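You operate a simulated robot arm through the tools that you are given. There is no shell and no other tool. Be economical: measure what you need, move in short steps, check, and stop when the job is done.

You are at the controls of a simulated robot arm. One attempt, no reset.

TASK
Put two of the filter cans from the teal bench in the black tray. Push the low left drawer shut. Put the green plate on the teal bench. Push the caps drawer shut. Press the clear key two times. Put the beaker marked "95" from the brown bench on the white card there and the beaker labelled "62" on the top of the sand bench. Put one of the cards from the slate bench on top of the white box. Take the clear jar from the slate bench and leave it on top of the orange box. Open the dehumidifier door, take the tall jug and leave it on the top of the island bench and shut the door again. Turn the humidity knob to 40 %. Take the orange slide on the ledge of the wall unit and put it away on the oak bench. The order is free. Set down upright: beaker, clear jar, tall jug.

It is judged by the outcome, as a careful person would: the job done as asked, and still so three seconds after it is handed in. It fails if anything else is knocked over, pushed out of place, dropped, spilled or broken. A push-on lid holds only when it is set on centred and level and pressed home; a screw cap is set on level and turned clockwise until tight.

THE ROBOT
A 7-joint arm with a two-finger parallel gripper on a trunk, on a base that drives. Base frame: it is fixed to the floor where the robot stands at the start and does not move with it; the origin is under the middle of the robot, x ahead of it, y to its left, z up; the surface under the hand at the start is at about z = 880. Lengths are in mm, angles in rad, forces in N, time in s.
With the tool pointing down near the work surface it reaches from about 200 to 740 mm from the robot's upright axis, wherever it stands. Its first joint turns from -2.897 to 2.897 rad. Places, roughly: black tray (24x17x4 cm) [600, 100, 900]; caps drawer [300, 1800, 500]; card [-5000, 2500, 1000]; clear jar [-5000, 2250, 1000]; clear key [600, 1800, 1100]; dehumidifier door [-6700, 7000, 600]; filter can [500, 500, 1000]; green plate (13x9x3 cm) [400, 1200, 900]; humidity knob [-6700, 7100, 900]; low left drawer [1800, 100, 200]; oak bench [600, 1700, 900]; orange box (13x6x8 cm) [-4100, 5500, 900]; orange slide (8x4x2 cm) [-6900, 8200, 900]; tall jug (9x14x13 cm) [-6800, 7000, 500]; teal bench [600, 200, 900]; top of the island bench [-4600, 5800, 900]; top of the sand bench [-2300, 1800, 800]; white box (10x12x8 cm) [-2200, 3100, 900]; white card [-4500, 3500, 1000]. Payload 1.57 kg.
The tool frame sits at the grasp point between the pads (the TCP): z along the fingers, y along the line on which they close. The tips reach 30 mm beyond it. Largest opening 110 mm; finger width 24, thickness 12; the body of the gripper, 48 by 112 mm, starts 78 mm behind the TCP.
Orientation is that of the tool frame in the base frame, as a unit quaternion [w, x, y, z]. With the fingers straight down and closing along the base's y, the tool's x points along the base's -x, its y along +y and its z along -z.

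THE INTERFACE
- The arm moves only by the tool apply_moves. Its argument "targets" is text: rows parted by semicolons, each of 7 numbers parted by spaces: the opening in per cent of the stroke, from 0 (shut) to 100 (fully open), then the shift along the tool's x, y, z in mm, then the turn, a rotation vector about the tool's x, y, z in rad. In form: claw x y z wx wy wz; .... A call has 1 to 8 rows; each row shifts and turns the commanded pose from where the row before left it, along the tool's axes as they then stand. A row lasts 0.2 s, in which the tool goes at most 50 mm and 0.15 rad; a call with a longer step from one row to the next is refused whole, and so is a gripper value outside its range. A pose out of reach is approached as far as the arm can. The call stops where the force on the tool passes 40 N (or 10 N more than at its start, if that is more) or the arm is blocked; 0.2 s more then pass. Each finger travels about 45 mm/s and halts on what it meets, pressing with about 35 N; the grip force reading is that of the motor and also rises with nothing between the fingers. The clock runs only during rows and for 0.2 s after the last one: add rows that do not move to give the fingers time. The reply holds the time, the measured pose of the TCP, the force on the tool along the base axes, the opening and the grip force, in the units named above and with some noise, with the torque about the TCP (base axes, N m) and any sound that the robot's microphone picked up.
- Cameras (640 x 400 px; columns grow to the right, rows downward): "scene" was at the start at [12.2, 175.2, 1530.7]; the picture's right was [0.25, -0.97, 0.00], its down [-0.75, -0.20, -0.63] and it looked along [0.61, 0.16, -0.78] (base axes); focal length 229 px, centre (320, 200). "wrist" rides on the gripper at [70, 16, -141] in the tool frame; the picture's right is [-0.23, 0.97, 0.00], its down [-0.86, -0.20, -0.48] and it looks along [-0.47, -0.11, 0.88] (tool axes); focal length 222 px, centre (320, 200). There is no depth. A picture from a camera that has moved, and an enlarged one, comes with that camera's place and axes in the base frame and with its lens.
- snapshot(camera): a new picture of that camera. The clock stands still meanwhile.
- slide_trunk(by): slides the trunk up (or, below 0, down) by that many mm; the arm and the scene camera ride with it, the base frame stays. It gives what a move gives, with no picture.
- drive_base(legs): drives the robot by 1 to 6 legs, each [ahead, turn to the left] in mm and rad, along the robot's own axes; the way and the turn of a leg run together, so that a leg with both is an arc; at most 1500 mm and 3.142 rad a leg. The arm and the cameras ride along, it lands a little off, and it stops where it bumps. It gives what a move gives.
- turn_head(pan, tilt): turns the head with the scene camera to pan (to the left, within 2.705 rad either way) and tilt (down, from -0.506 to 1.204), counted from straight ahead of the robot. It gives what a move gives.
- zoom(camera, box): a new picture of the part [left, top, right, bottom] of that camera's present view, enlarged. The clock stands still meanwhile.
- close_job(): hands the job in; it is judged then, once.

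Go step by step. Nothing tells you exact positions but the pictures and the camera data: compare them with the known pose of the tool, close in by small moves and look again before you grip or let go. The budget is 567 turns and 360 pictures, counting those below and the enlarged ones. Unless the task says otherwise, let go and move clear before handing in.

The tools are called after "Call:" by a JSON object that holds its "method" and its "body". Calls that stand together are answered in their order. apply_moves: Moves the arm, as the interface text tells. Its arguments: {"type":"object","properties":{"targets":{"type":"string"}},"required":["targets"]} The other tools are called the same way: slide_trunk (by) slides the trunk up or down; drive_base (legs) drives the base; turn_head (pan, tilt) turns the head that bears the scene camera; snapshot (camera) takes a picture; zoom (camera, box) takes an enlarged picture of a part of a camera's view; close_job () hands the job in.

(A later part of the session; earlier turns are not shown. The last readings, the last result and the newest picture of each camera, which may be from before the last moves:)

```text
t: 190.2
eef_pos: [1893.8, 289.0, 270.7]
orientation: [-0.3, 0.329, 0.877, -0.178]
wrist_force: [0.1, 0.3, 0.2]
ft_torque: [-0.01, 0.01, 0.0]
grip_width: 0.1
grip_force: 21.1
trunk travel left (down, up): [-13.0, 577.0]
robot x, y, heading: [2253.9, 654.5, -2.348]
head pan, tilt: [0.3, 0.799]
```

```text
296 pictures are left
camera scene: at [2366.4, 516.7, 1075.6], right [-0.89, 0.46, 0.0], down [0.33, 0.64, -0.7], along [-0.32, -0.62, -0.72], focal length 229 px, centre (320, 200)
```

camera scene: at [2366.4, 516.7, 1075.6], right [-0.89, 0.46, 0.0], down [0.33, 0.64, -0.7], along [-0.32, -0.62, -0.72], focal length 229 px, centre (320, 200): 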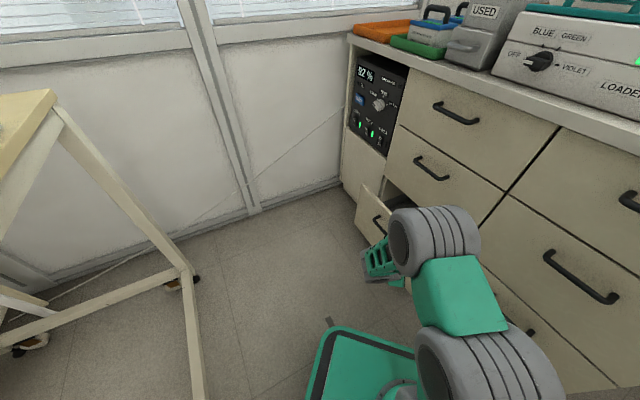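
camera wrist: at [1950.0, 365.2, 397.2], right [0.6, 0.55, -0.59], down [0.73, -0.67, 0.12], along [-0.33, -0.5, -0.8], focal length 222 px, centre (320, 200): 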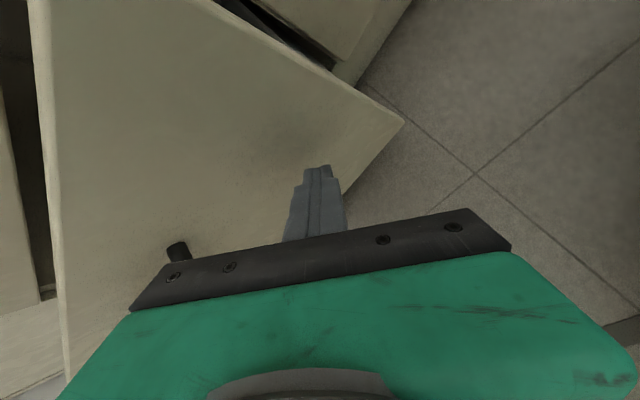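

The drawer is sliding in. I keep pushing.

Call:
{"method": "apply_moves", "body": {"targets": "0 12 -9.4 12.9 0 0 0; 0 12 -9.4 12.9 0 0 0; 0 12 -9.4 12.9 0 0 0; 0 12 -9.4 12.9 0 0 0; 0 12 -9.4 12.9 0 0 0; 0 6 -4.7 6.5 0 0 0;0 0 0 0 0 0 0"}}

Call:
{"method": "snapshot", "body": {"camera": "wrist"}}

Call:
{"method": "snapshot", "body": {"camera": "scene"}}

```text
t: 191.8
eef_pos: [1782.6, 288.5, 270.5]
orientation: [-0.299, 0.33, 0.877, -0.178]
wrist_force: [-0.3, 0.4, -0.8]
ft_torque: [0.01, 0.01, 0.02]
grip_width: 0.0
grip_force: 21.5
trunk travel left (down, up): [-13.0, 577.0]
robot x, y, heading: [2250.3, 652.1, -2.347]
head pan, tilt: [0.3, 0.799]
```

```text
295 pictures are left
camera wrist: at [1839.3, 365.1, 397.5], right [0.6, 0.55, -0.59], down [0.73, -0.67, 0.12], along [-0.33, -0.5, -0.8], focal length 222 px, centre (320, 200)
```

wrist: 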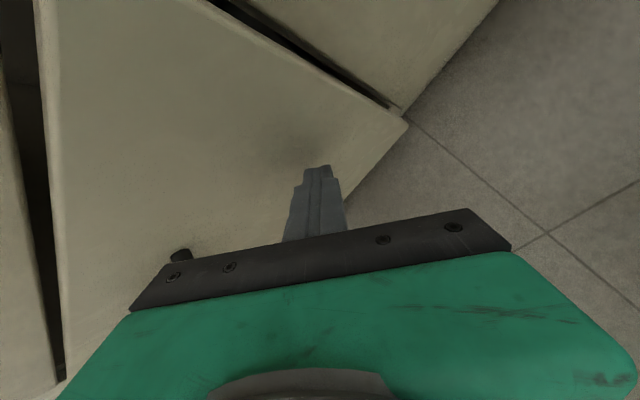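

```text
294 pictures are left
camera scene: at [2366.3, 516.7, 1075.7], right [-0.89, 0.46, 0.0], down [0.33, 0.64, -0.7], along [-0.32, -0.62, -0.72], focal length 229 px, centre (320, 200)
```

scene: 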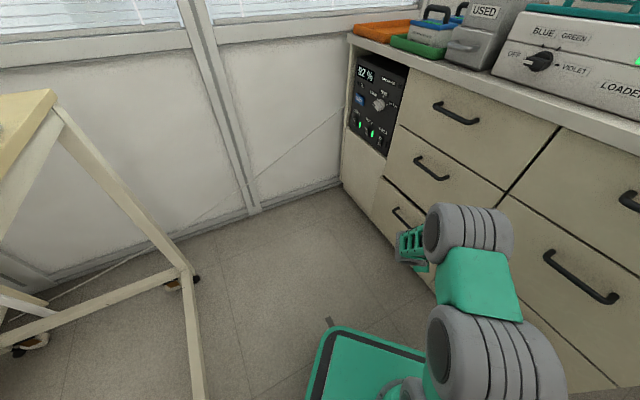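

Almost shut; a little more until it stops.

Call:
{"method": "apply_moves", "body": {"targets": "0 6 -4.7 6.5 0 0 0; 0 6 -4.7 6.5 0 0 0; 0 3 -2.4 3.2 0 0 0; 0 3 -2.4 3.2 0 0 0; 0 3 -2.4 3.2 0 0 0; 0 3 -2.4 3.2 0 0 0; 0 3 -2.4 3.2 0 0 0; 0 3 -2.4 3.2 0 0 0"}}

Call:
{"method": "snapshot", "body": {"camera": "wrist"}}

Call:
{"method": "snapshot", "body": {"camera": "scene"}}

```text
t: 192.8
eef_pos: [1758.6, 289.8, 268.7]
orientation: [-0.297, 0.327, 0.879, -0.177]
wrist_force: [9.8, 2.5, 10.6]
ft_torque: [0.0, 0.2, -0.07]
grip_width: 0.0
grip_force: 21.3
trunk travel left (down, up): [-13.0, 577.0]
robot x, y, heading: [2250.0, 655.5, -2.348]
head pan, tilt: [0.3, 0.799]
stopped in row 5: the force on the tool passed its limit at 48 N (the readings are from after the stop); the commanded pose is now the measured one
```

```text
293 pictures are left
camera wrist: at [1814.0, 365.3, 396.7], right [0.6, 0.55, -0.59], down [0.73, -0.67, 0.12], along [-0.33, -0.5, -0.8], focal length 222 px, centre (320, 200)
```

wrist: 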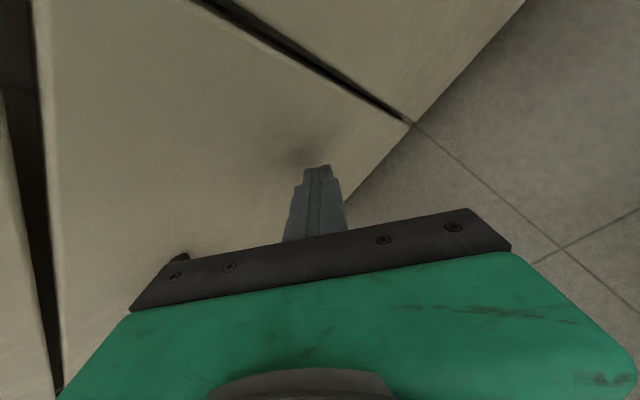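

```text
292 pictures are left
camera scene: at [2367.8, 517.8, 1075.7], right [-0.89, 0.46, 0.0], down [0.33, 0.64, -0.7], along [-0.32, -0.62, -0.72], focal length 229 px, centre (320, 200)
```

scene: 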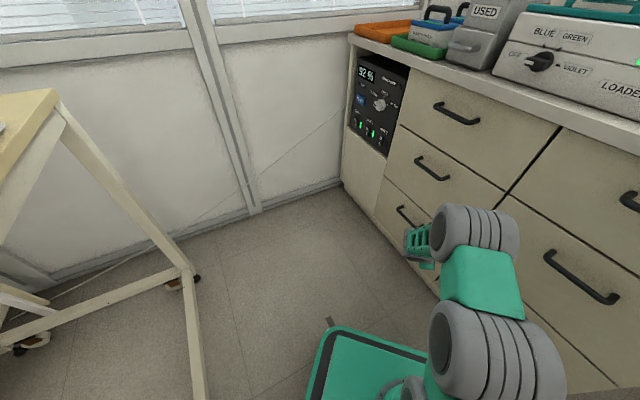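

I retract and check that the front is flush.

Call:
{"method": "apply_moves", "body": {"targets": "0 -15 11.7 -16 0 0 0; 0 -24 18.7 -26 0 0 0; 0 -24 18.7 -26 0 0 0; 0 -24 18.7 -26 0 0 0; 0 -24 18.7 -26 0 0 0; 0 -24 18.7 -26 0 0 0; 0 0 0 0 0 0 0"}}

Call:
{"method": "snapshot", "body": {"camera": "wrist"}}

Call:
{"method": "zoom", "body": {"camera": "scene", "box": [330, 60, 560, 260]}}

```text
t: 194.4
eef_pos: [1982.3, 290.3, 268.7]
orientation: [-0.297, 0.328, 0.879, -0.177]
wrist_force: [-0.7, 0.0, -0.3]
ft_torque: [-0.01, 0.02, 0.02]
grip_width: 0.1
grip_force: 21.4
trunk travel left (down, up): [-13.0, 577.0]
robot x, y, heading: [2254.7, 656.6, -2.344]
head pan, tilt: [0.3, 0.799]
```

```text
291 pictures are left
camera wrist: at [2038.1, 367.7, 398.1], right [0.6, 0.55, -0.58], down [0.73, -0.67, 0.12], along [-0.33, -0.5, -0.8], focal length 222 px, centre (320, 200)
```

wrist: 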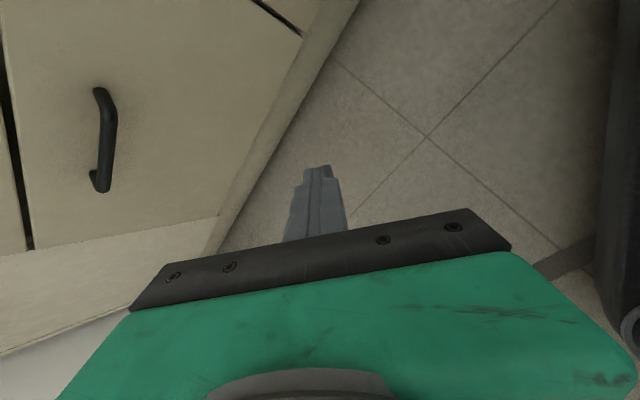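

```text
2.00 times, centred on (445, 160) of scene
camera zoom: at [2366.9, 517.2, 1075.7], right [-0.89, 0.46, 0.0], down [0.33, 0.64, -0.7], along [-0.32, -0.62, -0.72], focal length 457 px, centre (70, 280)
```

zoom: 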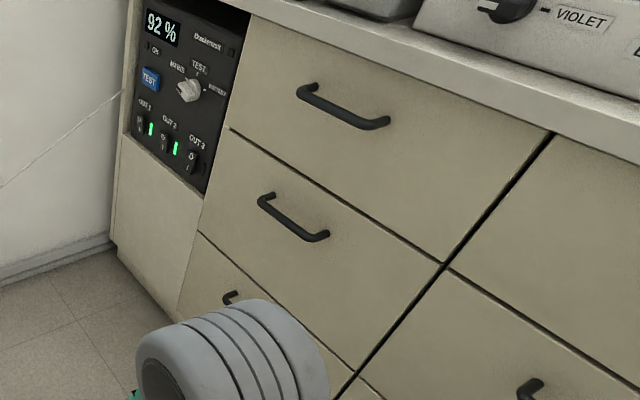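

Flush and shut. I raise the trunk and arm, back out and return towards the main room.

Call:
{"method": "slide_trunk", "body": {"by": 400}}

Call:
{"method": "drive_base", "body": {"legs": [[-300, 0], [0, -2.366]]}}

```text
t: 198.2
eef_pos: [1982.7, 291.2, 670.0]
orientation: [-0.298, 0.327, 0.879, -0.175]
wrist_force: [-0.9, -0.3, 0.0]
ft_torque: [-0.03, -0.01, -0.02]
grip_width: 0.0
grip_force: 21.5
trunk travel left (down, up): [-413.0, 177.0]
robot x, y, heading: [2252.8, 651.5, -2.341]
head pan, tilt: [0.3, 0.799]
```

```text
t: 206.0
eef_pos: [2421.8, 1312.3, 670.3]
orientation: [-0.27, 0.938, 0.0, 0.217]
wrist_force: [0.0, 0.4, 0.3]
ft_torque: [-0.03, 0.01, 0.0]
grip_width: 0.3
grip_force: 21.4
trunk travel left (down, up): [-413.0, 177.0]
robot x, y, heading: [2455.2, 865.8, 1.513]
head pan, tilt: [0.3, 0.799]
```

I level the hand to its neutral downward pose while here.

Call:
{"method": "apply_moves", "body": {"targets": "0 0 0 0 -0.065 0.009 0.1295; 0 0 0 0 -0.065 0.009 0.1295; 0 0 0 0 -0.065 0.009 0.1295; 0 0 0 0 -0.065 0.009 0.1295; 0 0 0 0 -0.065 0.009 0.1295; 0 0 0 0 -0.065 0.009 0.1295; 0 0 0 0 -0.065 0.009 0.1295; 0 0 0 0 -0.065 0.009 0.1295"}}

Call:
{"method": "apply_moves", "body": {"targets": "0 0 0 0 -0.065 0.009 0.1295; 0 0 0 0 -0.065 0.009 0.1295; 0 0 0 0 -0.065 0.009 0.1295; 0 0 0 0 -0.065 0.009 0.1295; 0 0 0 -48 0 0 0; 0 0 0 -48 0 0 0; 0 0 0 -48 0 0 0; 0 0 0 -48 0 0 0"}}

Call:
{"method": "slide_trunk", "body": {"by": 100}}

Call:
{"method": "apply_moves", "body": {"targets": "0 0 0 -48 0 0 0; 0 0 0 -48 0 0 0; 0 0 0 -48 0 0 0; 0 0 0 -48 0 0 0"}}

```text
t: 207.8
eef_pos: [2423.4, 1312.2, 670.5]
orientation: [-0.101, 0.843, -0.522, 0.081]
wrist_force: [0.5, 0.0, 1.2]
ft_torque: [0.0, -0.01, -0.02]
grip_width: 0.0
grip_force: 21.5
trunk travel left (down, up): [-413.0, 177.0]
robot x, y, heading: [2462.0, 867.7, 1.512]
head pan, tilt: [0.3, 0.799]
```

```text
t: 209.6
eef_pos: [2423.9, 1308.5, 864.9]
orientation: [0.0, -0.687, 0.727, -0.002]
wrist_force: [-0.1, 0.1, -0.4]
ft_torque: [-0.01, -0.02, 0.01]
grip_width: 0.0
grip_force: 21.0
trunk travel left (down, up): [-413.0, 177.0]
robot x, y, heading: [2458.5, 860.5, 1.514]
head pan, tilt: [0.3, 0.799]
```

```text
t: 210.9
eef_pos: [2422.2, 1309.9, 965.6]
orientation: [0.002, -0.687, 0.727, -0.002]
wrist_force: [0.2, -0.2, 1.0]
ft_torque: [0.02, 0.02, -0.02]
grip_width: 0.0
grip_force: 21.4
trunk travel left (down, up): [-513.0, 77.0]
robot x, y, heading: [2453.1, 866.2, 1.51]
head pan, tilt: [0.3, 0.799]
```

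```text
t: 211.9
eef_pos: [2421.7, 1307.2, 1161.6]
orientation: [0.002, -0.687, 0.727, -0.002]
wrist_force: [0.0, -0.3, 0.7]
ft_torque: [-0.01, 0.01, -0.01]
grip_width: 0.3
grip_force: 21.4
trunk travel left (down, up): [-513.0, 77.0]
robot x, y, heading: [2456.9, 863.7, 1.511]
head pan, tilt: [0.3, 0.799]
```

Call:
{"method": "drive_base", "body": {"legs": [[0, 0.11], [1500, 0], [540, 0], [0, 0.547], [1500, 0], [0, 0.97]]}}

```text
t: 233.5
eef_pos: [1054.2, 3991.2, 1160.1]
orientation: [-0.002, 1.0, 0.029, 0.001]
wrist_force: [0.4, -0.2, -0.6]
ft_torque: [-0.02, 0.0, 0.03]
grip_width: 0.1
grip_force: 21.6
trunk travel left (down, up): [-513.0, 77.0]
robot x, y, heading: [1495.4, 4076.2, -3.085]
head pan, tilt: [0.3, 0.799]
```

Call:
{"method": "drive_base", "body": {"legs": [[0, -0.085], [1500, 0], [700, 0]]}}

Call:
{"method": "turn_head", "body": {"pan": 0.5, "tilt": 0.4}}

Call:
{"method": "snapshot", "body": {"camera": "scene"}}

Call:
{"method": "turn_head", "body": {"pan": -0.3, "tilt": 0.3}}

Call:
{"method": "snapshot", "body": {"camera": "scene"}}

```text
t: 244.6
eef_pos: [-1093.4, 4100.6, 1159.7]
orientation: [-0.001, 1.0, -0.013, 0.0]
wrist_force: [-0.2, -0.1, -0.6]
ft_torque: [0.01, 0.01, 0.02]
grip_width: 0.1
grip_force: 21.7
trunk travel left (down, up): [-513.0, 77.0]
robot x, y, heading: [-648.0, 4151.6, 3.114]
head pan, tilt: [0.3, 0.799]
```

```text
t: 245.4
eef_pos: [-1092.1, 4101.0, 1159.5]
orientation: [-0.002, 1.0, -0.014, 0.0]
wrist_force: [-0.4, 0.5, 0.1]
ft_torque: [0.01, 0.02, -0.01]
grip_width: 0.0
grip_force: 21.2
trunk travel left (down, up): [-513.0, 77.0]
robot x, y, heading: [-645.4, 4148.8, 3.11]
head pan, tilt: [0.499, 0.4]
```

```text
289 pictures are left
camera scene: at [-676.9, 3951.5, 1610.7], right [-0.45, 0.89, 0.0], down [0.35, 0.18, -0.92], along [-0.82, -0.42, -0.39], focal length 229 px, centre (320, 200)
```

scene: 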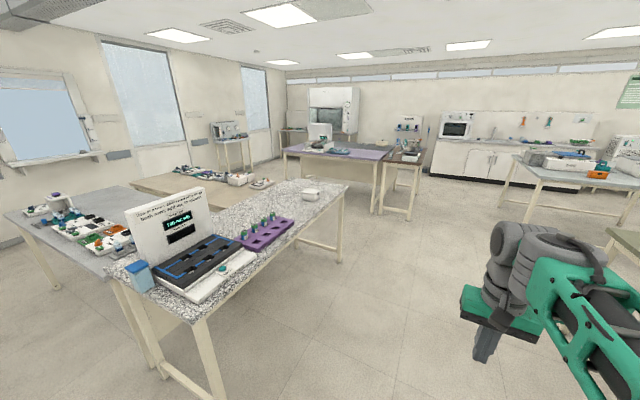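

```text
t: 246.6
eef_pos: [-1092.8, 4101.2, 1159.8]
orientation: [-0.002, 1.0, -0.014, 0.001]
wrist_force: [0.1, 0.5, -1.2]
ft_torque: [0.02, -0.01, 0.0]
grip_width: 0.0
grip_force: 21.3
trunk travel left (down, up): [-513.0, 77.0]
robot x, y, heading: [-648.7, 4148.9, 3.113]
head pan, tilt: [-0.3, 0.3]
```

```text
288 pictures are left
camera scene: at [-682.6, 4023.6, 1620.0], right [0.32, 0.95, 0.0], down [0.28, -0.1, -0.96], along [-0.9, 0.31, -0.3], focal length 229 px, centre (320, 200)
```

scene: 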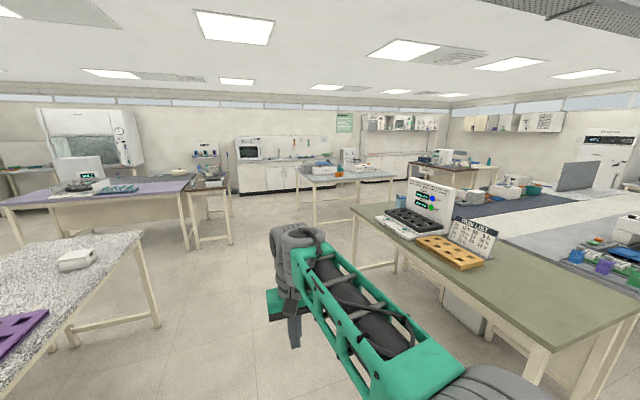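

I see the granite bench with the white box (~[-2140, 3110]), the brown and purplish benches beyond. I drive west along y≈4150.

Call:
{"method": "drive_base", "body": {"legs": [[0, 0.028], [1500, 0], [900, 0]]}}

Call:
{"method": "turn_head", "body": {"pan": 0.5, "tilt": 0.4}}

Call:
{"method": "snapshot", "body": {"camera": "scene"}}

Call:
{"method": "turn_head", "body": {"pan": -0.6, "tilt": 0.3}}

Call:
{"method": "snapshot", "body": {"camera": "scene"}}

```text
t: 258.6
eef_pos: [-3475.4, 4088.4, 1160.5]
orientation: [-0.001, 1.0, 0.002, 0.0]
wrist_force: [0.2, 0.0, -0.3]
ft_torque: [-0.02, 0.04, -0.01]
grip_width: 0.0
grip_force: 21.5
trunk travel left (down, up): [-513.0, 77.0]
robot x, y, heading: [-3033.3, 4150.5, -3.138]
head pan, tilt: [-0.3, 0.3]
```

```text
t: 259.8
eef_pos: [-3474.5, 4087.3, 1160.0]
orientation: [-0.002, 1.0, 0.001, 0.0]
wrist_force: [0.3, 0.5, -0.2]
ft_torque: [0.01, -0.01, -0.01]
grip_width: 0.0
grip_force: 21.2
trunk travel left (down, up): [-513.0, 77.0]
robot x, y, heading: [-3030.4, 4149.4, -3.142]
head pan, tilt: [0.499, 0.4]
```

```text
287 pictures are left
camera scene: at [-3055.6, 3951.3, 1610.8], right [-0.48, 0.88, 0.0], down [0.34, 0.19, -0.92], along [-0.81, -0.44, -0.39], focal length 229 px, centre (320, 200)
```

scene: 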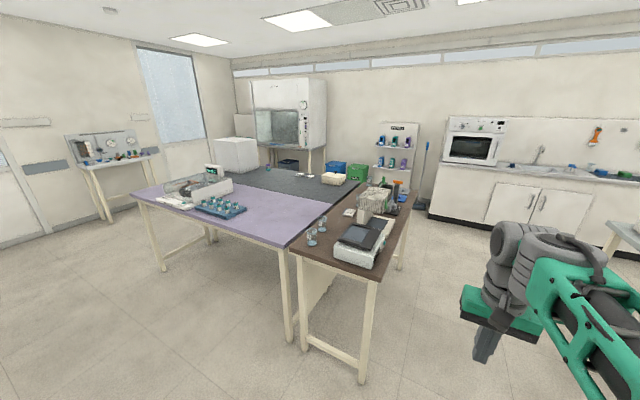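

```text
t: 261.1
eef_pos: [-3475.2, 4087.8, 1160.4]
orientation: [-0.001, 1.0, 0.002, 0.0]
wrist_force: [-1.2, 0.1, -0.4]
ft_torque: [-0.05, 0.02, 0.0]
grip_width: 0.1
grip_force: 21.2
trunk travel left (down, up): [-513.0, 77.0]
robot x, y, heading: [-3034.9, 4148.8, -3.141]
head pan, tilt: [-0.6, 0.3]
```

```text
286 pictures are left
camera scene: at [-3051.4, 4048.3, 1620.0], right [0.56, 0.83, 0.0], down [0.24, -0.17, -0.96], along [-0.79, 0.54, -0.3], focal length 229 px, centre (320, 200)
```

scene: 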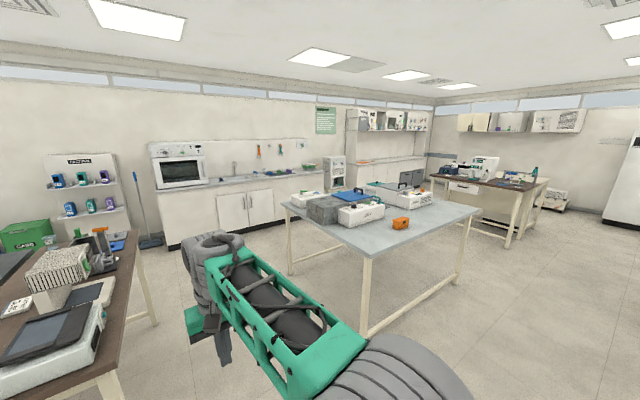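

The brown bench is ahead-left: beakers near its east end, white card around [-4440, 3440]. I drive to its north side facing south.

Call:
{"method": "drive_base", "body": {"legs": [[1150, 0], [0, 1.571]]}}

Call:
{"method": "turn_head", "body": {"pan": 0.0, "tilt": 0.7}}

Call:
{"method": "snapshot", "body": {"camera": "scene"}}

Call:
{"method": "snapshot", "body": {"camera": "wrist"}}

```text
t: 270.7
eef_pos: [-4104.1, 3698.9, 1160.1]
orientation: [-0.002, 0.703, 0.711, -0.002]
wrist_force: [-0.2, 0.3, 0.0]
ft_torque: [0.01, -0.01, 0.01]
grip_width: 0.0
grip_force: 21.2
trunk travel left (down, up): [-513.0, 77.0]
robot x, y, heading: [-4170.8, 4138.6, -1.556]
head pan, tilt: [-0.6, 0.3]
```

```text
t: 271.7
eef_pos: [-4104.4, 3699.5, 1159.0]
orientation: [-0.001, 0.703, 0.711, -0.002]
wrist_force: [-0.8, 0.4, 0.8]
ft_torque: [-0.02, 0.04, 0.0]
grip_width: 0.0
grip_force: 21.6
trunk travel left (down, up): [-513.0, 77.0]
robot x, y, heading: [-4167.9, 4142.9, -1.559]
head pan, tilt: [0.0, 0.7]
```

```text
285 pictures are left
camera scene: at [-4016.1, 4119.0, 1584.0], right [-1.0, -0.01, 0.0], down [-0.01, 0.64, -0.77], along [0.01, -0.77, -0.64], focal length 229 px, centre (320, 200)
```

scene: 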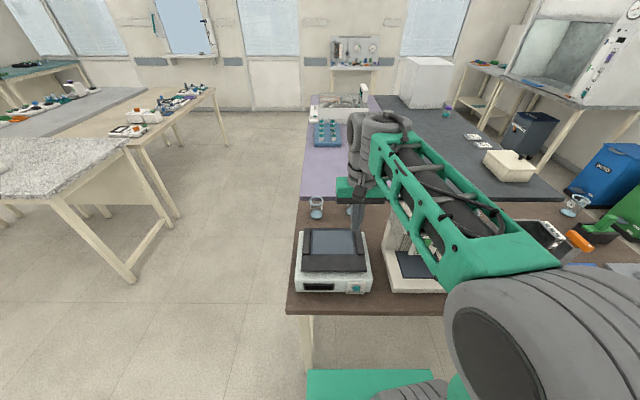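

```text
284 pictures are left
camera wrist: at [-4088.4, 3769.5, 1301.6], right [0.98, -0.21, 0.0], down [-0.19, -0.86, 0.48], along [-0.11, -0.47, -0.88], focal length 222 px, centre (320, 200)
```

wrist: 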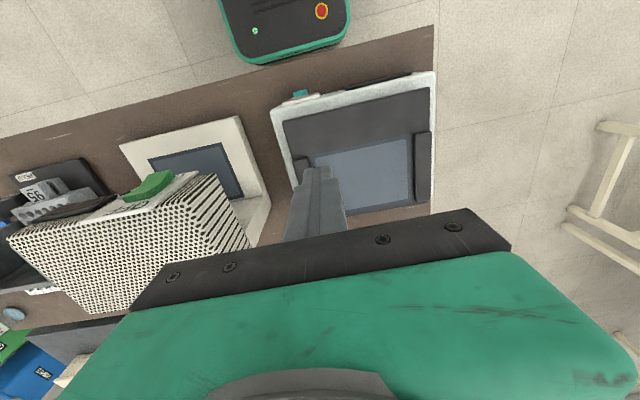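

Call:
{"method": "zoom", "body": {"camera": "scene", "box": [280, 170, 440, 300]}}

Call:
{"method": "zoom", "body": {"camera": "scene", "box": [420, 70, 640, 260]}}

```text
3.08 times, centred on (360, 235) of scene
camera zoom: at [-4016.1, 4119.0, 1584.0], right [-1.0, -0.01, 0.0], down [-0.01, 0.64, -0.77], along [0.01, -0.77, -0.64], focal length 704 px, centre (197, 92)
```

zoom: 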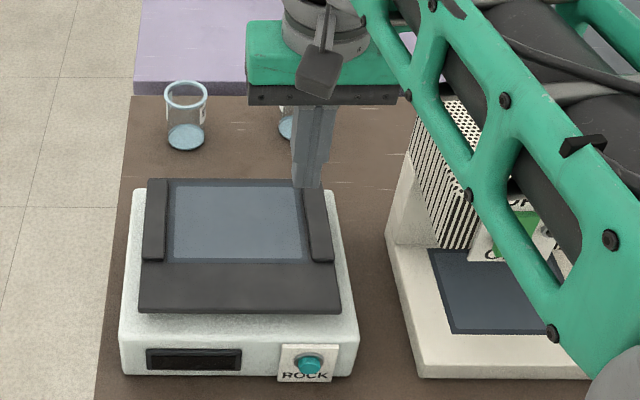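

```text
2.11 times, centred on (530, 165) of scene
camera zoom: at [-4016.1, 4119.0, 1584.0], right [-1.0, -0.01, 0.0], down [-0.01, 0.64, -0.77], along [0.01, -0.77, -0.64], focal length 482 px, centre (-122, 274)
```

zoom: 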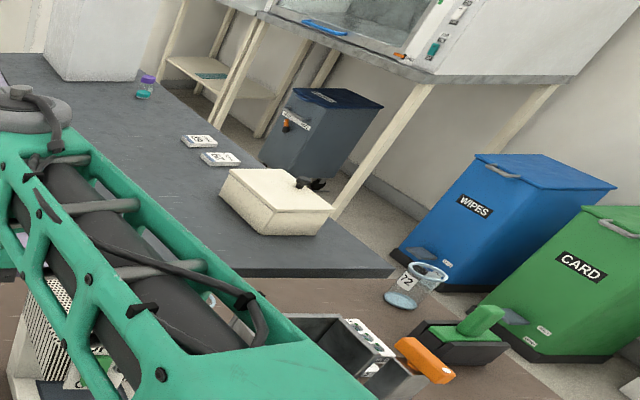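

Beakers stand at about [-3992, 3417] and [-4134, 3386], behind a balance. I raise the hand, and shift the base to about (-4300, 4000) for reach to both the beakers and the white card.

Call:
{"method": "slide_trunk", "body": {"by": 75}}

Call:
{"method": "drive_base", "body": {"legs": [[0, -1.58], [135, 0], [0, 1.571], [135, 0]]}}

Call:
{"method": "turn_head", "body": {"pan": 0.0, "tilt": 0.8}}

Call:
{"method": "snapshot", "body": {"camera": "scene"}}

Call:
{"method": "snapshot", "body": {"camera": "wrist"}}

```text
t: 272.8
eef_pos: [-4103.5, 3699.0, 1234.6]
orientation: [-0.001, 0.703, 0.711, -0.001]
wrist_force: [0.1, 0.9, -0.2]
ft_torque: [0.0, -0.01, 0.0]
grip_width: 0.0
grip_force: 21.0
trunk travel left (down, up): [-588.0, 2.0]
robot x, y, heading: [-4172.4, 4143.9, -1.56]
head pan, tilt: [0.0, 0.7]
```

```text
t: 282.7
eef_pos: [-4262.6, 3558.7, 1234.9]
orientation: [-0.002, 0.717, 0.697, 0.001]
wrist_force: [0.0, -0.8, -0.2]
ft_torque: [0.04, 0.01, -0.01]
grip_width: 0.1
grip_force: 20.9
trunk travel left (down, up): [-588.0, 2.0]
robot x, y, heading: [-4307.5, 4006.5, -1.605]
head pan, tilt: [0.0, 0.7]
```

```text
t: 283.4
eef_pos: [-4262.2, 3560.8, 1235.4]
orientation: [-0.002, 0.717, 0.697, -0.001]
wrist_force: [-0.1, -0.2, 0.3]
ft_torque: [0.02, -0.02, -0.02]
grip_width: 0.0
grip_force: 21.4
trunk travel left (down, up): [-588.0, 2.0]
robot x, y, heading: [-4309.0, 4004.2, -1.603]
head pan, tilt: [0.0, 0.799]
```

```text
281 pictures are left
camera scene: at [-4156.6, 3981.0, 1650.7], right [-1.0, 0.03, 0.0], down [0.02, 0.72, -0.7], along [-0.02, -0.7, -0.72], focal length 229 px, centre (320, 200)
```

scene: 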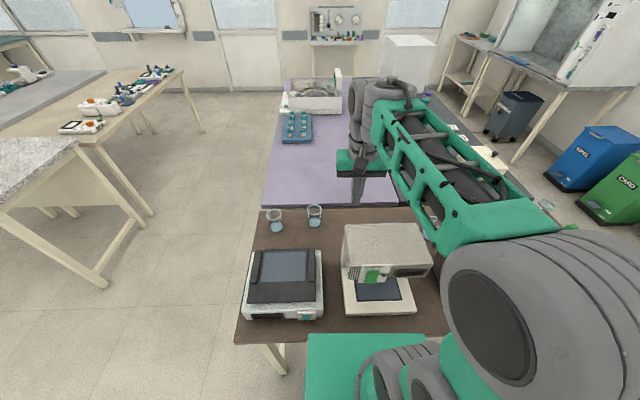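

```text
280 pictures are left
camera wrist: at [-4243.8, 3630.6, 1376.5], right [0.97, -0.26, 0.0], down [-0.22, -0.85, 0.48], along [-0.12, -0.46, -0.88], focal length 222 px, centre (320, 200)
```

wrist: 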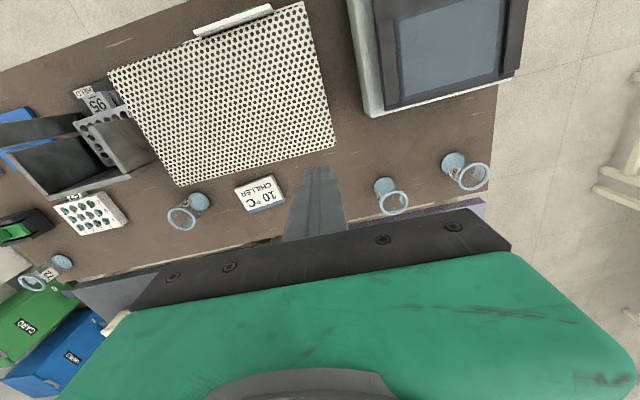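

Call:
{"method": "zoom", "body": {"camera": "wrist", "box": [0, 70, 320, 300]}}

Call:
{"method": "zoom", "body": {"camera": "wrist", "box": [340, 130, 520, 240]}}

Call:
{"method": "zoom", "body": {"camera": "scene", "box": [250, 190, 350, 250]}}

```text
1.74 times, centred on (160, 185) of wrist
camera zoom: at [-4243.8, 3630.6, 1376.5], right [0.97, -0.26, 0.0], down [-0.22, -0.85, 0.48], along [-0.12, -0.46, -0.88], focal length 386 px, centre (598, 226)
```

zoom: 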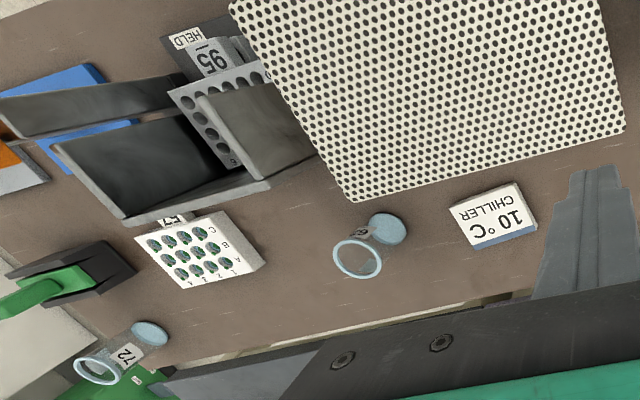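

```text
3.56 times, centred on (430, 185) of wrist
camera zoom: at [-4243.8, 3630.6, 1376.5], right [0.97, -0.26, 0.0], down [-0.22, -0.85, 0.48], along [-0.12, -0.46, -0.88], focal length 790 px, centre (-71, 253)
```

zoom: 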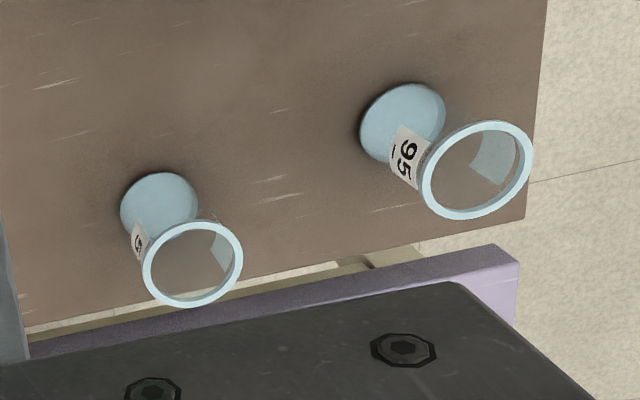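

```text
6.40 times, centred on (300, 220) of scene
camera zoom: at [-4156.6, 3981.0, 1650.7], right [-1.0, 0.03, 0.0], down [0.02, 0.72, -0.7], along [-0.02, -0.7, -0.72], focal length 1464 px, centre (448, 72)
```

zoom: 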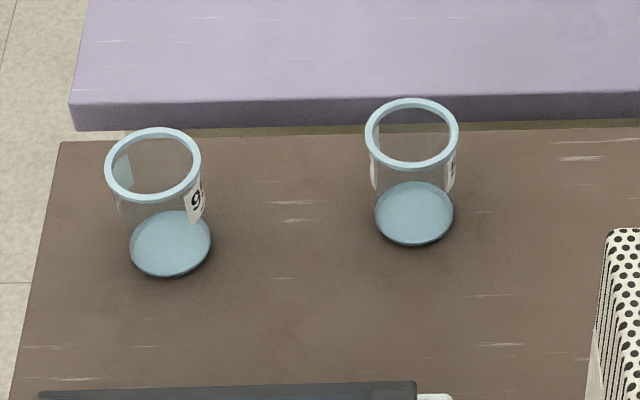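

The east-most beaker reads "95"; others: one at [-4150, 3365] (label starting 6?), one at [-4612, 3448], and "72" far west. I move over the "95" beaker at [-3990, 3388].

Call:
{"method": "apply_moves", "body": {"targets": "100 -23.6 39.6 5 0 0 0; 100 -23.6 39.6 5 0 0 0; 100 -23.6 39.6 5 0 0 0; 100 -23.6 39.6 15 0 0 0; 100 -23.6 39.6 15 0 0 0; 100 -23.6 39.6 15 0 0 0; 100 -23.6 39.4 15 0 0 0; 100 0 0 40 0 0 0"}}

Call:
{"method": "snapshot", "body": {"camera": "wrist"}}

Call:
{"method": "snapshot", "body": {"camera": "scene"}}

```text
t: 285.1
eef_pos: [-3987.8, 3390.5, 1120.1]
orientation: [0.0, 0.718, 0.696, -0.002]
wrist_force: [-0.1, 1.0, -0.2]
ft_torque: [0.01, -0.05, 0.01]
grip_width: 110.0
grip_force: 0.0
trunk travel left (down, up): [-588.0, 2.0]
robot x, y, heading: [-4307.7, 4006.6, -1.605]
head pan, tilt: [0.0, 0.799]
```

```text
276 pictures are left
camera wrist: at [-3969.5, 3459.8, 1260.7], right [0.97, -0.26, 0.0], down [-0.22, -0.85, 0.48], along [-0.12, -0.46, -0.88], focal length 222 px, centre (320, 200)
```

wrist: 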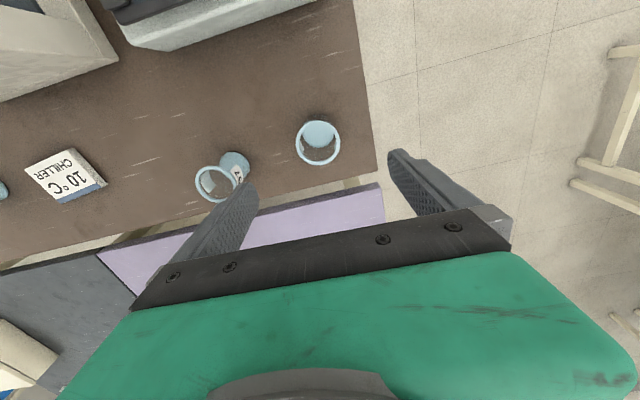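

```text
275 pictures are left
camera scene: at [-4157.5, 3981.4, 1650.8], right [-1.0, 0.03, 0.0], down [0.02, 0.72, -0.7], along [-0.02, -0.7, -0.72], focal length 229 px, centre (320, 200)
```

scene: 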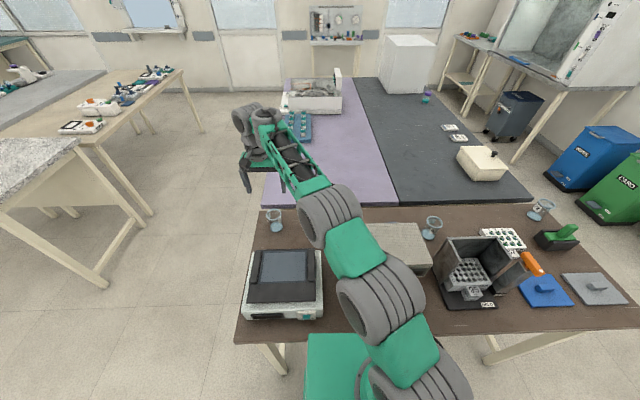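

Call:
{"method": "zoom", "body": {"camera": "wrist", "box": [180, 110, 360, 220]}}

Call:
{"method": "zoom", "body": {"camera": "scene", "box": [400, 190, 580, 310]}}

```text
3.56 times, centred on (270, 165) of wrist
camera zoom: at [-3969.5, 3459.8, 1260.7], right [0.97, -0.26, 0.0], down [-0.22, -0.85, 0.48], along [-0.12, -0.46, -0.88], focal length 790 px, centre (498, 324)
```

zoom: 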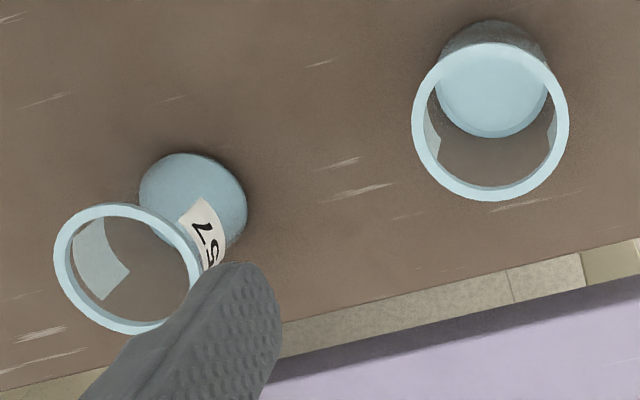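

```text
3.33 times, centred on (490, 250) of scene
camera zoom: at [-4157.5, 3981.4, 1650.8], right [-1.0, 0.03, 0.0], down [0.02, 0.72, -0.7], along [-0.02, -0.7, -0.72], focal length 762 px, centre (-247, 33)
```

zoom: 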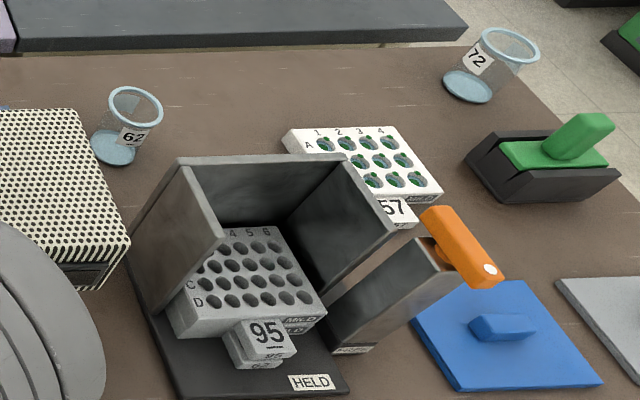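

So "62" is the one at [-4612, 3448]; "57" is B. I lower around the "95" beaker and grip it.

Call:
{"method": "apply_moves", "body": {"targets": "100 0 -4 45 0 0 0; 100 0 0 45 0 0 0; 100 0 0 45 0 0 0; 100 0 0 45 0 0 0; 100 0 0 12 0 0 0; 100 0 0 0 0 0 0"}}

Call:
{"method": "snapshot", "body": {"camera": "wrist"}}

```text
t: 286.6
eef_pos: [-3993.3, 3389.7, 927.4]
orientation: [-0.002, 0.717, 0.697, -0.003]
wrist_force: [-0.1, -0.8, -2.0]
ft_torque: [-0.01, -0.03, 0.04]
grip_width: 109.8
grip_force: 0.1
trunk travel left (down, up): [-588.0, 2.0]
robot x, y, heading: [-4309.6, 4006.2, -1.598]
head pan, tilt: [0.0, 0.799]
```

```text
272 pictures are left
camera wrist: at [-3973.4, 3459.5, 1069.3], right [0.97, -0.26, -0.01], down [-0.22, -0.85, 0.48], along [-0.13, -0.46, -0.88], focal length 222 px, centre (320, 200)
```

wrist: 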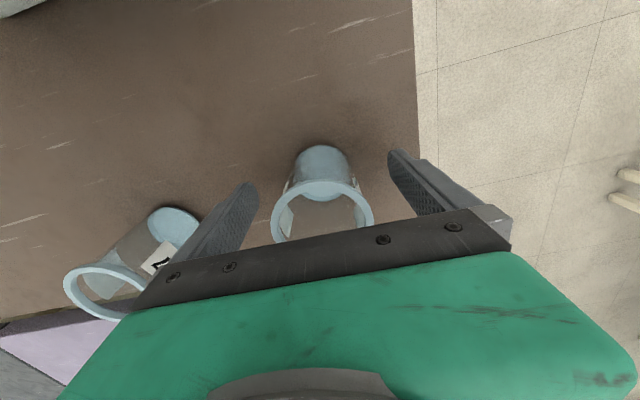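

Call:
{"method": "apply_moves", "body": {"targets": "60 0 0 0 0 0 0; 40 0 0 0 0 0 0; 30 0 0 0 0 0 0; 20 0 0 0 0 0 0; 10 0 0 0 0 0 0; 0 0 0 0 0 0 0"}}

Call:
{"method": "apply_moves", "body": {"targets": "0 0 0 -20 0 0 0; 0 0 0 -40 0 0 0; 0 0 0 -45 0 0 0; 0 0 0 -45 0 0 0; 0 0 0 0 0 0 0"}}

Call:
{"method": "snapshot", "body": {"camera": "wrist"}}

```text
t: 287.9
eef_pos: [-3991.5, 3389.9, 925.5]
orientation: [-0.003, 0.717, 0.697, -0.002]
wrist_force: [0.3, -0.3, -0.1]
ft_torque: [-0.04, -0.01, -0.04]
grip_width: 56.4
grip_force: 35.0
trunk travel left (down, up): [-588.0, 2.0]
robot x, y, heading: [-4309.8, 4004.6, -1.603]
head pan, tilt: [0.0, 0.799]
```

```text
t: 289.1
eef_pos: [-3992.6, 3386.9, 1077.6]
orientation: [-0.002, 0.718, 0.696, 0.0]
wrist_force: [-0.3, -0.3, -0.6]
ft_torque: [-0.02, -0.02, 0.02]
grip_width: 56.6
grip_force: 35.1
trunk travel left (down, up): [-588.0, 2.0]
robot x, y, heading: [-4306.1, 4008.1, -1.604]
head pan, tilt: [0.0, 0.799]
```

```text
271 pictures are left
camera wrist: at [-3973.8, 3455.8, 1219.2], right [0.97, -0.26, 0.0], down [-0.22, -0.85, 0.48], along [-0.13, -0.46, -0.88], focal length 222 px, centre (320, 200)
```

wrist: 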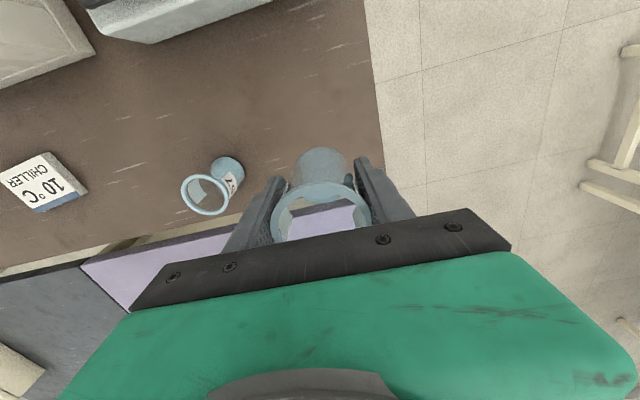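

The tower between me and the card is ~1093 high, so I re-grip the beaker nearer its rim to keep the wrist higher.

Call:
{"method": "apply_moves", "body": {"targets": "0 0 0 45 0 0 0; 0 0 0 45 0 0 0; 0 0 0 45 0 0 0; 0 0 0 12 0 0 0; 0 0 0 3 0 0 0; 0 0 0 0 0 0 0"}}

```text
t: 290.6
eef_pos: [-3992.2, 3386.7, 928.7]
orientation: [0.0, 0.718, 0.696, -0.003]
wrist_force: [0.7, -0.5, -1.0]
ft_torque: [-0.02, -0.02, 0.01]
grip_width: 55.9
grip_force: 35.0
trunk travel left (down, up): [-588.0, 2.0]
robot x, y, heading: [-4311.3, 4005.4, -1.603]
head pan, tilt: [0.0, 0.799]
```

Call:
{"method": "apply_moves", "body": {"targets": "0 0 0 2 0 0 0; 0 0 0 2 0 0 0; 0 0 0 0 0 0 0"}}

```text
t: 291.4
eef_pos: [-3992.5, 3382.9, 931.7]
orientation: [0.005, 0.718, 0.696, -0.005]
wrist_force: [0.3, -0.1, -0.2]
ft_torque: [0.01, -0.04, 0.01]
grip_width: 56.1
grip_force: 35.0
trunk travel left (down, up): [-588.0, 2.0]
robot x, y, heading: [-4310.9, 4006.9, -1.604]
head pan, tilt: [0.0, 0.799]
```

Call:
{"method": "apply_moves", "body": {"targets": "0 0 0 0 0 0 0; 0 0 0 3 0 0 0; 0 0 0 0 0 0 0"}}

Call:
{"method": "snapshot", "body": {"camera": "wrist"}}

```text
t: 292.1
eef_pos: [-3991.4, 3383.5, 935.9]
orientation: [0.008, 0.718, 0.696, -0.007]
wrist_force: [0.3, 0.7, 0.3]
ft_torque: [-0.01, -0.02, -0.01]
grip_width: 50.1
grip_force: 35.2
trunk travel left (down, up): [-588.0, 2.0]
robot x, y, heading: [-4306.4, 4006.1, -1.603]
head pan, tilt: [0.0, 0.799]
```

```text
270 pictures are left
camera wrist: at [-3973.4, 3455.9, 1075.3], right [0.97, -0.26, 0.01], down [-0.23, -0.84, 0.5], along [-0.12, -0.48, -0.87], focal length 222 px, centre (320, 200)
```

wrist: 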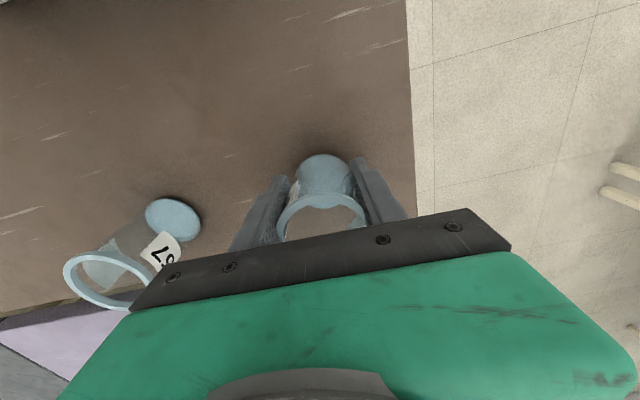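

Call:
{"method": "apply_moves", "body": {"targets": "55 0 0 0 0 0 0; 60 0 0 0 0 0 0; 70 0 0 0 0 0 0; 70 0 0 0 0 0 0"}}

Call:
{"method": "snapshot", "body": {"camera": "wrist"}}

```text
t: 293.1
eef_pos: [-3990.9, 3383.4, 936.0]
orientation: [0.01, 0.718, 0.696, -0.006]
wrist_force: [0.1, 0.0, 0.2]
ft_torque: [0.01, 0.01, 0.03]
grip_width: 77.0
grip_force: 0.1
trunk travel left (down, up): [-588.0, 2.0]
robot x, y, heading: [-4308.7, 4006.6, -1.603]
head pan, tilt: [0.0, 0.799]
```

```text
269 pictures are left
camera wrist: at [-3973.4, 3456.1, 1075.6], right [0.97, -0.26, 0.01], down [-0.23, -0.84, 0.5], along [-0.12, -0.48, -0.87], focal length 222 px, centre (320, 200)
```

wrist: 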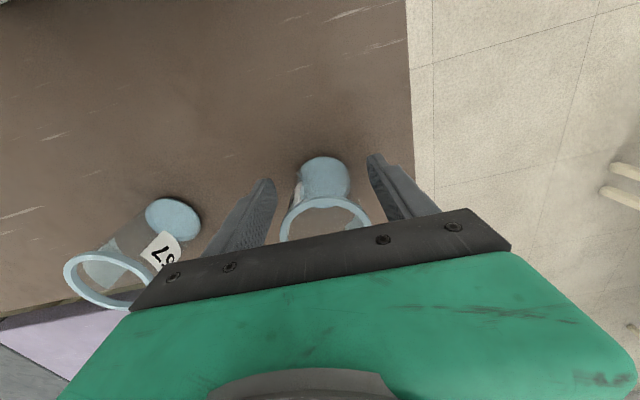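

Call:
{"method": "snapshot", "body": {"camera": "scene"}}

```text
268 pictures are left
camera scene: at [-4149.7, 3984.1, 1652.3], right [-1.0, 0.03, 0.0], down [0.02, 0.72, -0.7], along [-0.02, -0.7, -0.72], focal length 229 px, centre (320, 200)
```

scene: 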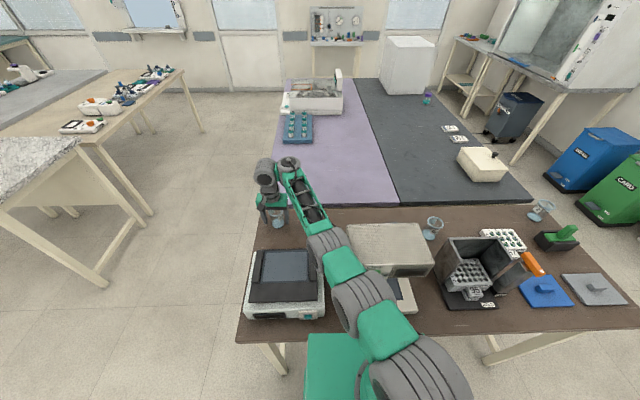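

The forearm seems to be leaning on the tower's edge. I raise at once.

Call:
{"method": "apply_moves", "body": {"targets": "70 0 0 -20 0 0 0; 70 0 0 -30 0 0 0; 70 0 0 -40 0 0 0; 70 0 0 -40 0 0 0; 70 0 0 -40 0 0 0; 70 0 0 0 0 0 0"}}

Call:
{"method": "snapshot", "body": {"camera": "scene"}}

Call:
{"method": "snapshot", "body": {"camera": "wrist"}}

```text
t: 294.6
eef_pos: [-3995.1, 3389.5, 1090.1]
orientation: [-0.002, 0.717, 0.697, 0.0]
wrist_force: [-0.4, 0.0, 0.0]
ft_torque: [-0.03, 0.03, -0.04]
grip_width: 77.1
grip_force: 0.1
trunk travel left (down, up): [-588.0, 2.0]
robot x, y, heading: [-4307.8, 4006.8, -1.601]
head pan, tilt: [0.0, 0.799]
```

```text
267 pictures are left
camera scene: at [-4155.4, 3981.1, 1650.6], right [-1.0, 0.03, 0.0], down [0.02, 0.72, -0.7], along [-0.02, -0.7, -0.72], focal length 229 px, centre (320, 200)
```

scene: 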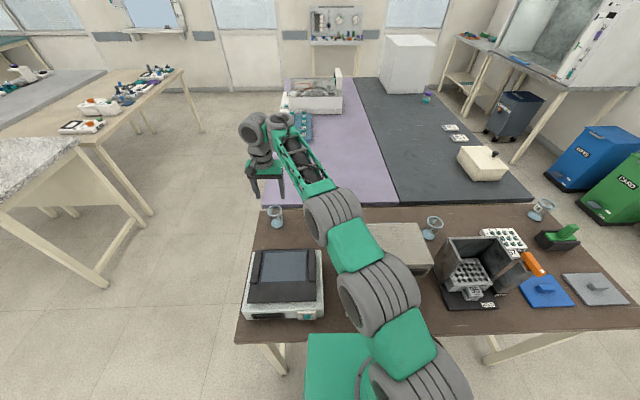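

```text
266 pictures are left
camera wrist: at [-3976.2, 3459.0, 1231.0], right [0.97, -0.26, 0.0], down [-0.22, -0.85, 0.48], along [-0.13, -0.46, -0.88], focal length 222 px, centre (320, 200)
```

wrist: 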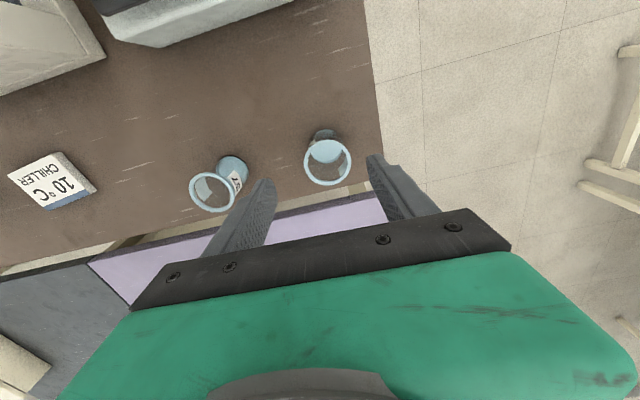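

The base flexed, so a link did press on something; the tower looks unmoved. I zoom to check the tower and the beaker's present place.

Call:
{"method": "zoom", "body": {"camera": "wrist", "box": [180, 110, 400, 230]}}

Call:
{"method": "zoom", "body": {"camera": "scene", "box": [230, 190, 450, 330]}}

```text
2.91 times, centred on (290, 170) of wrist
camera zoom: at [-3976.2, 3459.0, 1231.0], right [0.97, -0.26, 0.0], down [-0.22, -0.85, 0.48], along [-0.13, -0.46, -0.88], focal length 646 px, centre (407, 287)
```

zoom: 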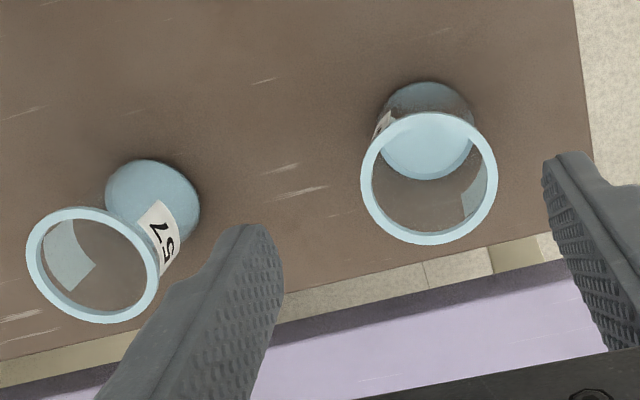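

```text
2.86 times, centred on (340, 260) of scene
camera zoom: at [-4155.4, 3981.1, 1650.6], right [-1.0, 0.03, 0.0], down [0.02, 0.72, -0.7], along [-0.02, -0.7, -0.72], focal length 654 px, centre (263, 29)
```

zoom: 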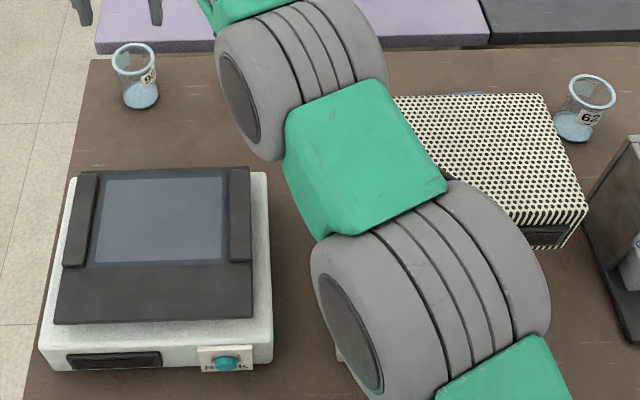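

I will take the "95" beaker from the open east end instead. I lift, pull the arm in and drive round.

Call:
{"method": "apply_moves", "body": {"targets": "70 0 0 -45 0 0 0; 70 0 0 -45 0 0 0; 70 40 -22 0 0 0 0; 70 40 -22 0 0 0 0; 70 40 -22 0 0 0 0; 70 40 -22 0 0 0 0; 70 40 -22 0 0 0 0; 70 0 0 0 0 0 0"}}

Call:
{"method": "drive_base", "body": {"legs": [[-150, 0], [0, 1.603], [850, 0], [0, -1.571], [760, 0], [0, -1.571]]}}

Call:
{"method": "turn_head", "body": {"pan": 0.0, "tilt": 0.8}}

Call:
{"method": "snapshot", "body": {"camera": "scene"}}

```text
t: 296.4
eef_pos: [-4099.0, 3591.6, 1179.1]
orientation: [-0.001, 0.718, 0.696, -0.001]
wrist_force: [-0.8, -0.3, 0.6]
ft_torque: [0.02, -0.01, 0.02]
grip_width: 77.1
grip_force: 0.2
trunk travel left (down, up): [-588.0, 2.0]
robot x, y, heading: [-4306.5, 4006.5, -1.602]
head pan, tilt: [0.0, 0.799]
```

```text
t: 316.8
eef_pos: [-3892.3, 3133.4, 1179.1]
orientation: [-0.001, 1.0, -0.007, 0.0]
wrist_force: [0.1, -0.8, -0.4]
ft_torque: [-0.02, 0.04, -0.01]
grip_width: 77.1
grip_force: 0.1
trunk travel left (down, up): [-588.0, 2.0]
robot x, y, heading: [-3477.3, 3352.6, 3.123]
head pan, tilt: [0.0, 0.799]
```

```text
t: 317.4
eef_pos: [-3891.8, 3132.8, 1179.1]
orientation: [-0.001, 1.0, -0.007, 0.001]
wrist_force: [-0.3, 0.0, 0.5]
ft_torque: [-0.03, 0.02, 0.01]
grip_width: 77.0
grip_force: 0.1
trunk travel left (down, up): [-588.0, 2.0]
robot x, y, heading: [-3477.4, 3348.9, 3.125]
head pan, tilt: [0.0, 0.799]
```

```text
263 pictures are left
camera scene: at [-3504.9, 3197.3, 1650.7], right [0.02, 1.0, 0.0], down [0.72, -0.01, -0.7], along [-0.7, 0.01, -0.72], focal length 229 px, centre (320, 200)
```

scene: 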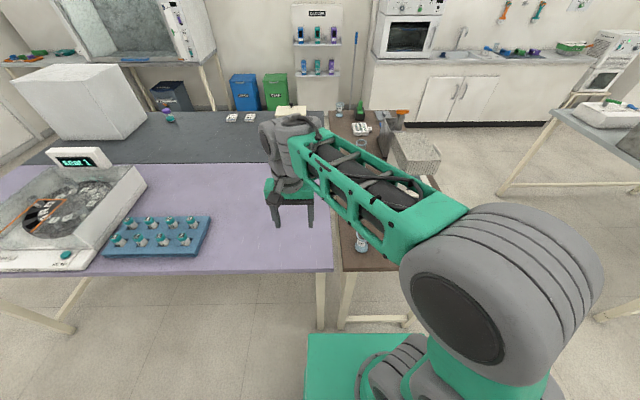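

Call:
{"method": "apply_moves", "body": {"targets": "90 -17 -39 5 0 0 0; 90 -17 -39 5 0 0 0; 90 -17 -39 20 0 0 0; 90 -16.5 -39 20 0 0 0; 90 -16.5 -39 20 0 0 0; 90 -16.5 -38 20 0 0 0; 90 0 0 0 0 0 0"}}

Call:
{"method": "snapshot", "body": {"camera": "wrist"}}

Call:
{"method": "snapshot", "body": {"camera": "scene"}}

```text
t: 319.0
eef_pos: [-3988.7, 3370.4, 1087.8]
orientation: [-0.002, 1.0, -0.007, 0.0]
wrist_force: [0.3, 0.8, 0.3]
ft_torque: [0.0, -0.01, -0.01]
grip_width: 98.7
grip_force: 0.2
trunk travel left (down, up): [-588.0, 2.0]
robot x, y, heading: [-3480.4, 3351.3, 3.127]
head pan, tilt: [0.0, 0.799]
```

```text
262 pictures are left
camera wrist: at [-3918.5, 3352.7, 1229.8], right [-0.24, -0.97, 0.0], down [-0.85, 0.21, 0.48], along [-0.46, 0.12, -0.88], focal length 222 px, centre (320, 200)
```

wrist: 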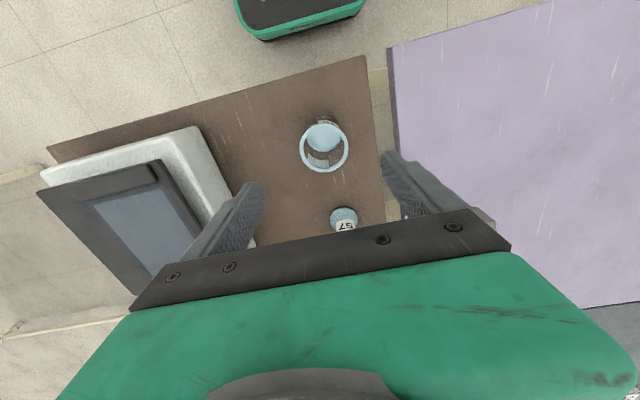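

```text
261 pictures are left
camera scene: at [-3504.9, 3197.3, 1650.7], right [0.02, 1.0, 0.0], down [0.72, -0.01, -0.7], along [-0.7, 0.01, -0.72], focal length 229 px, centre (320, 200)
```

scene: 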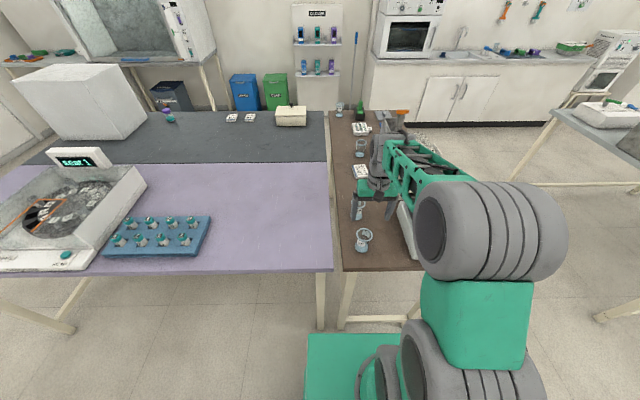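

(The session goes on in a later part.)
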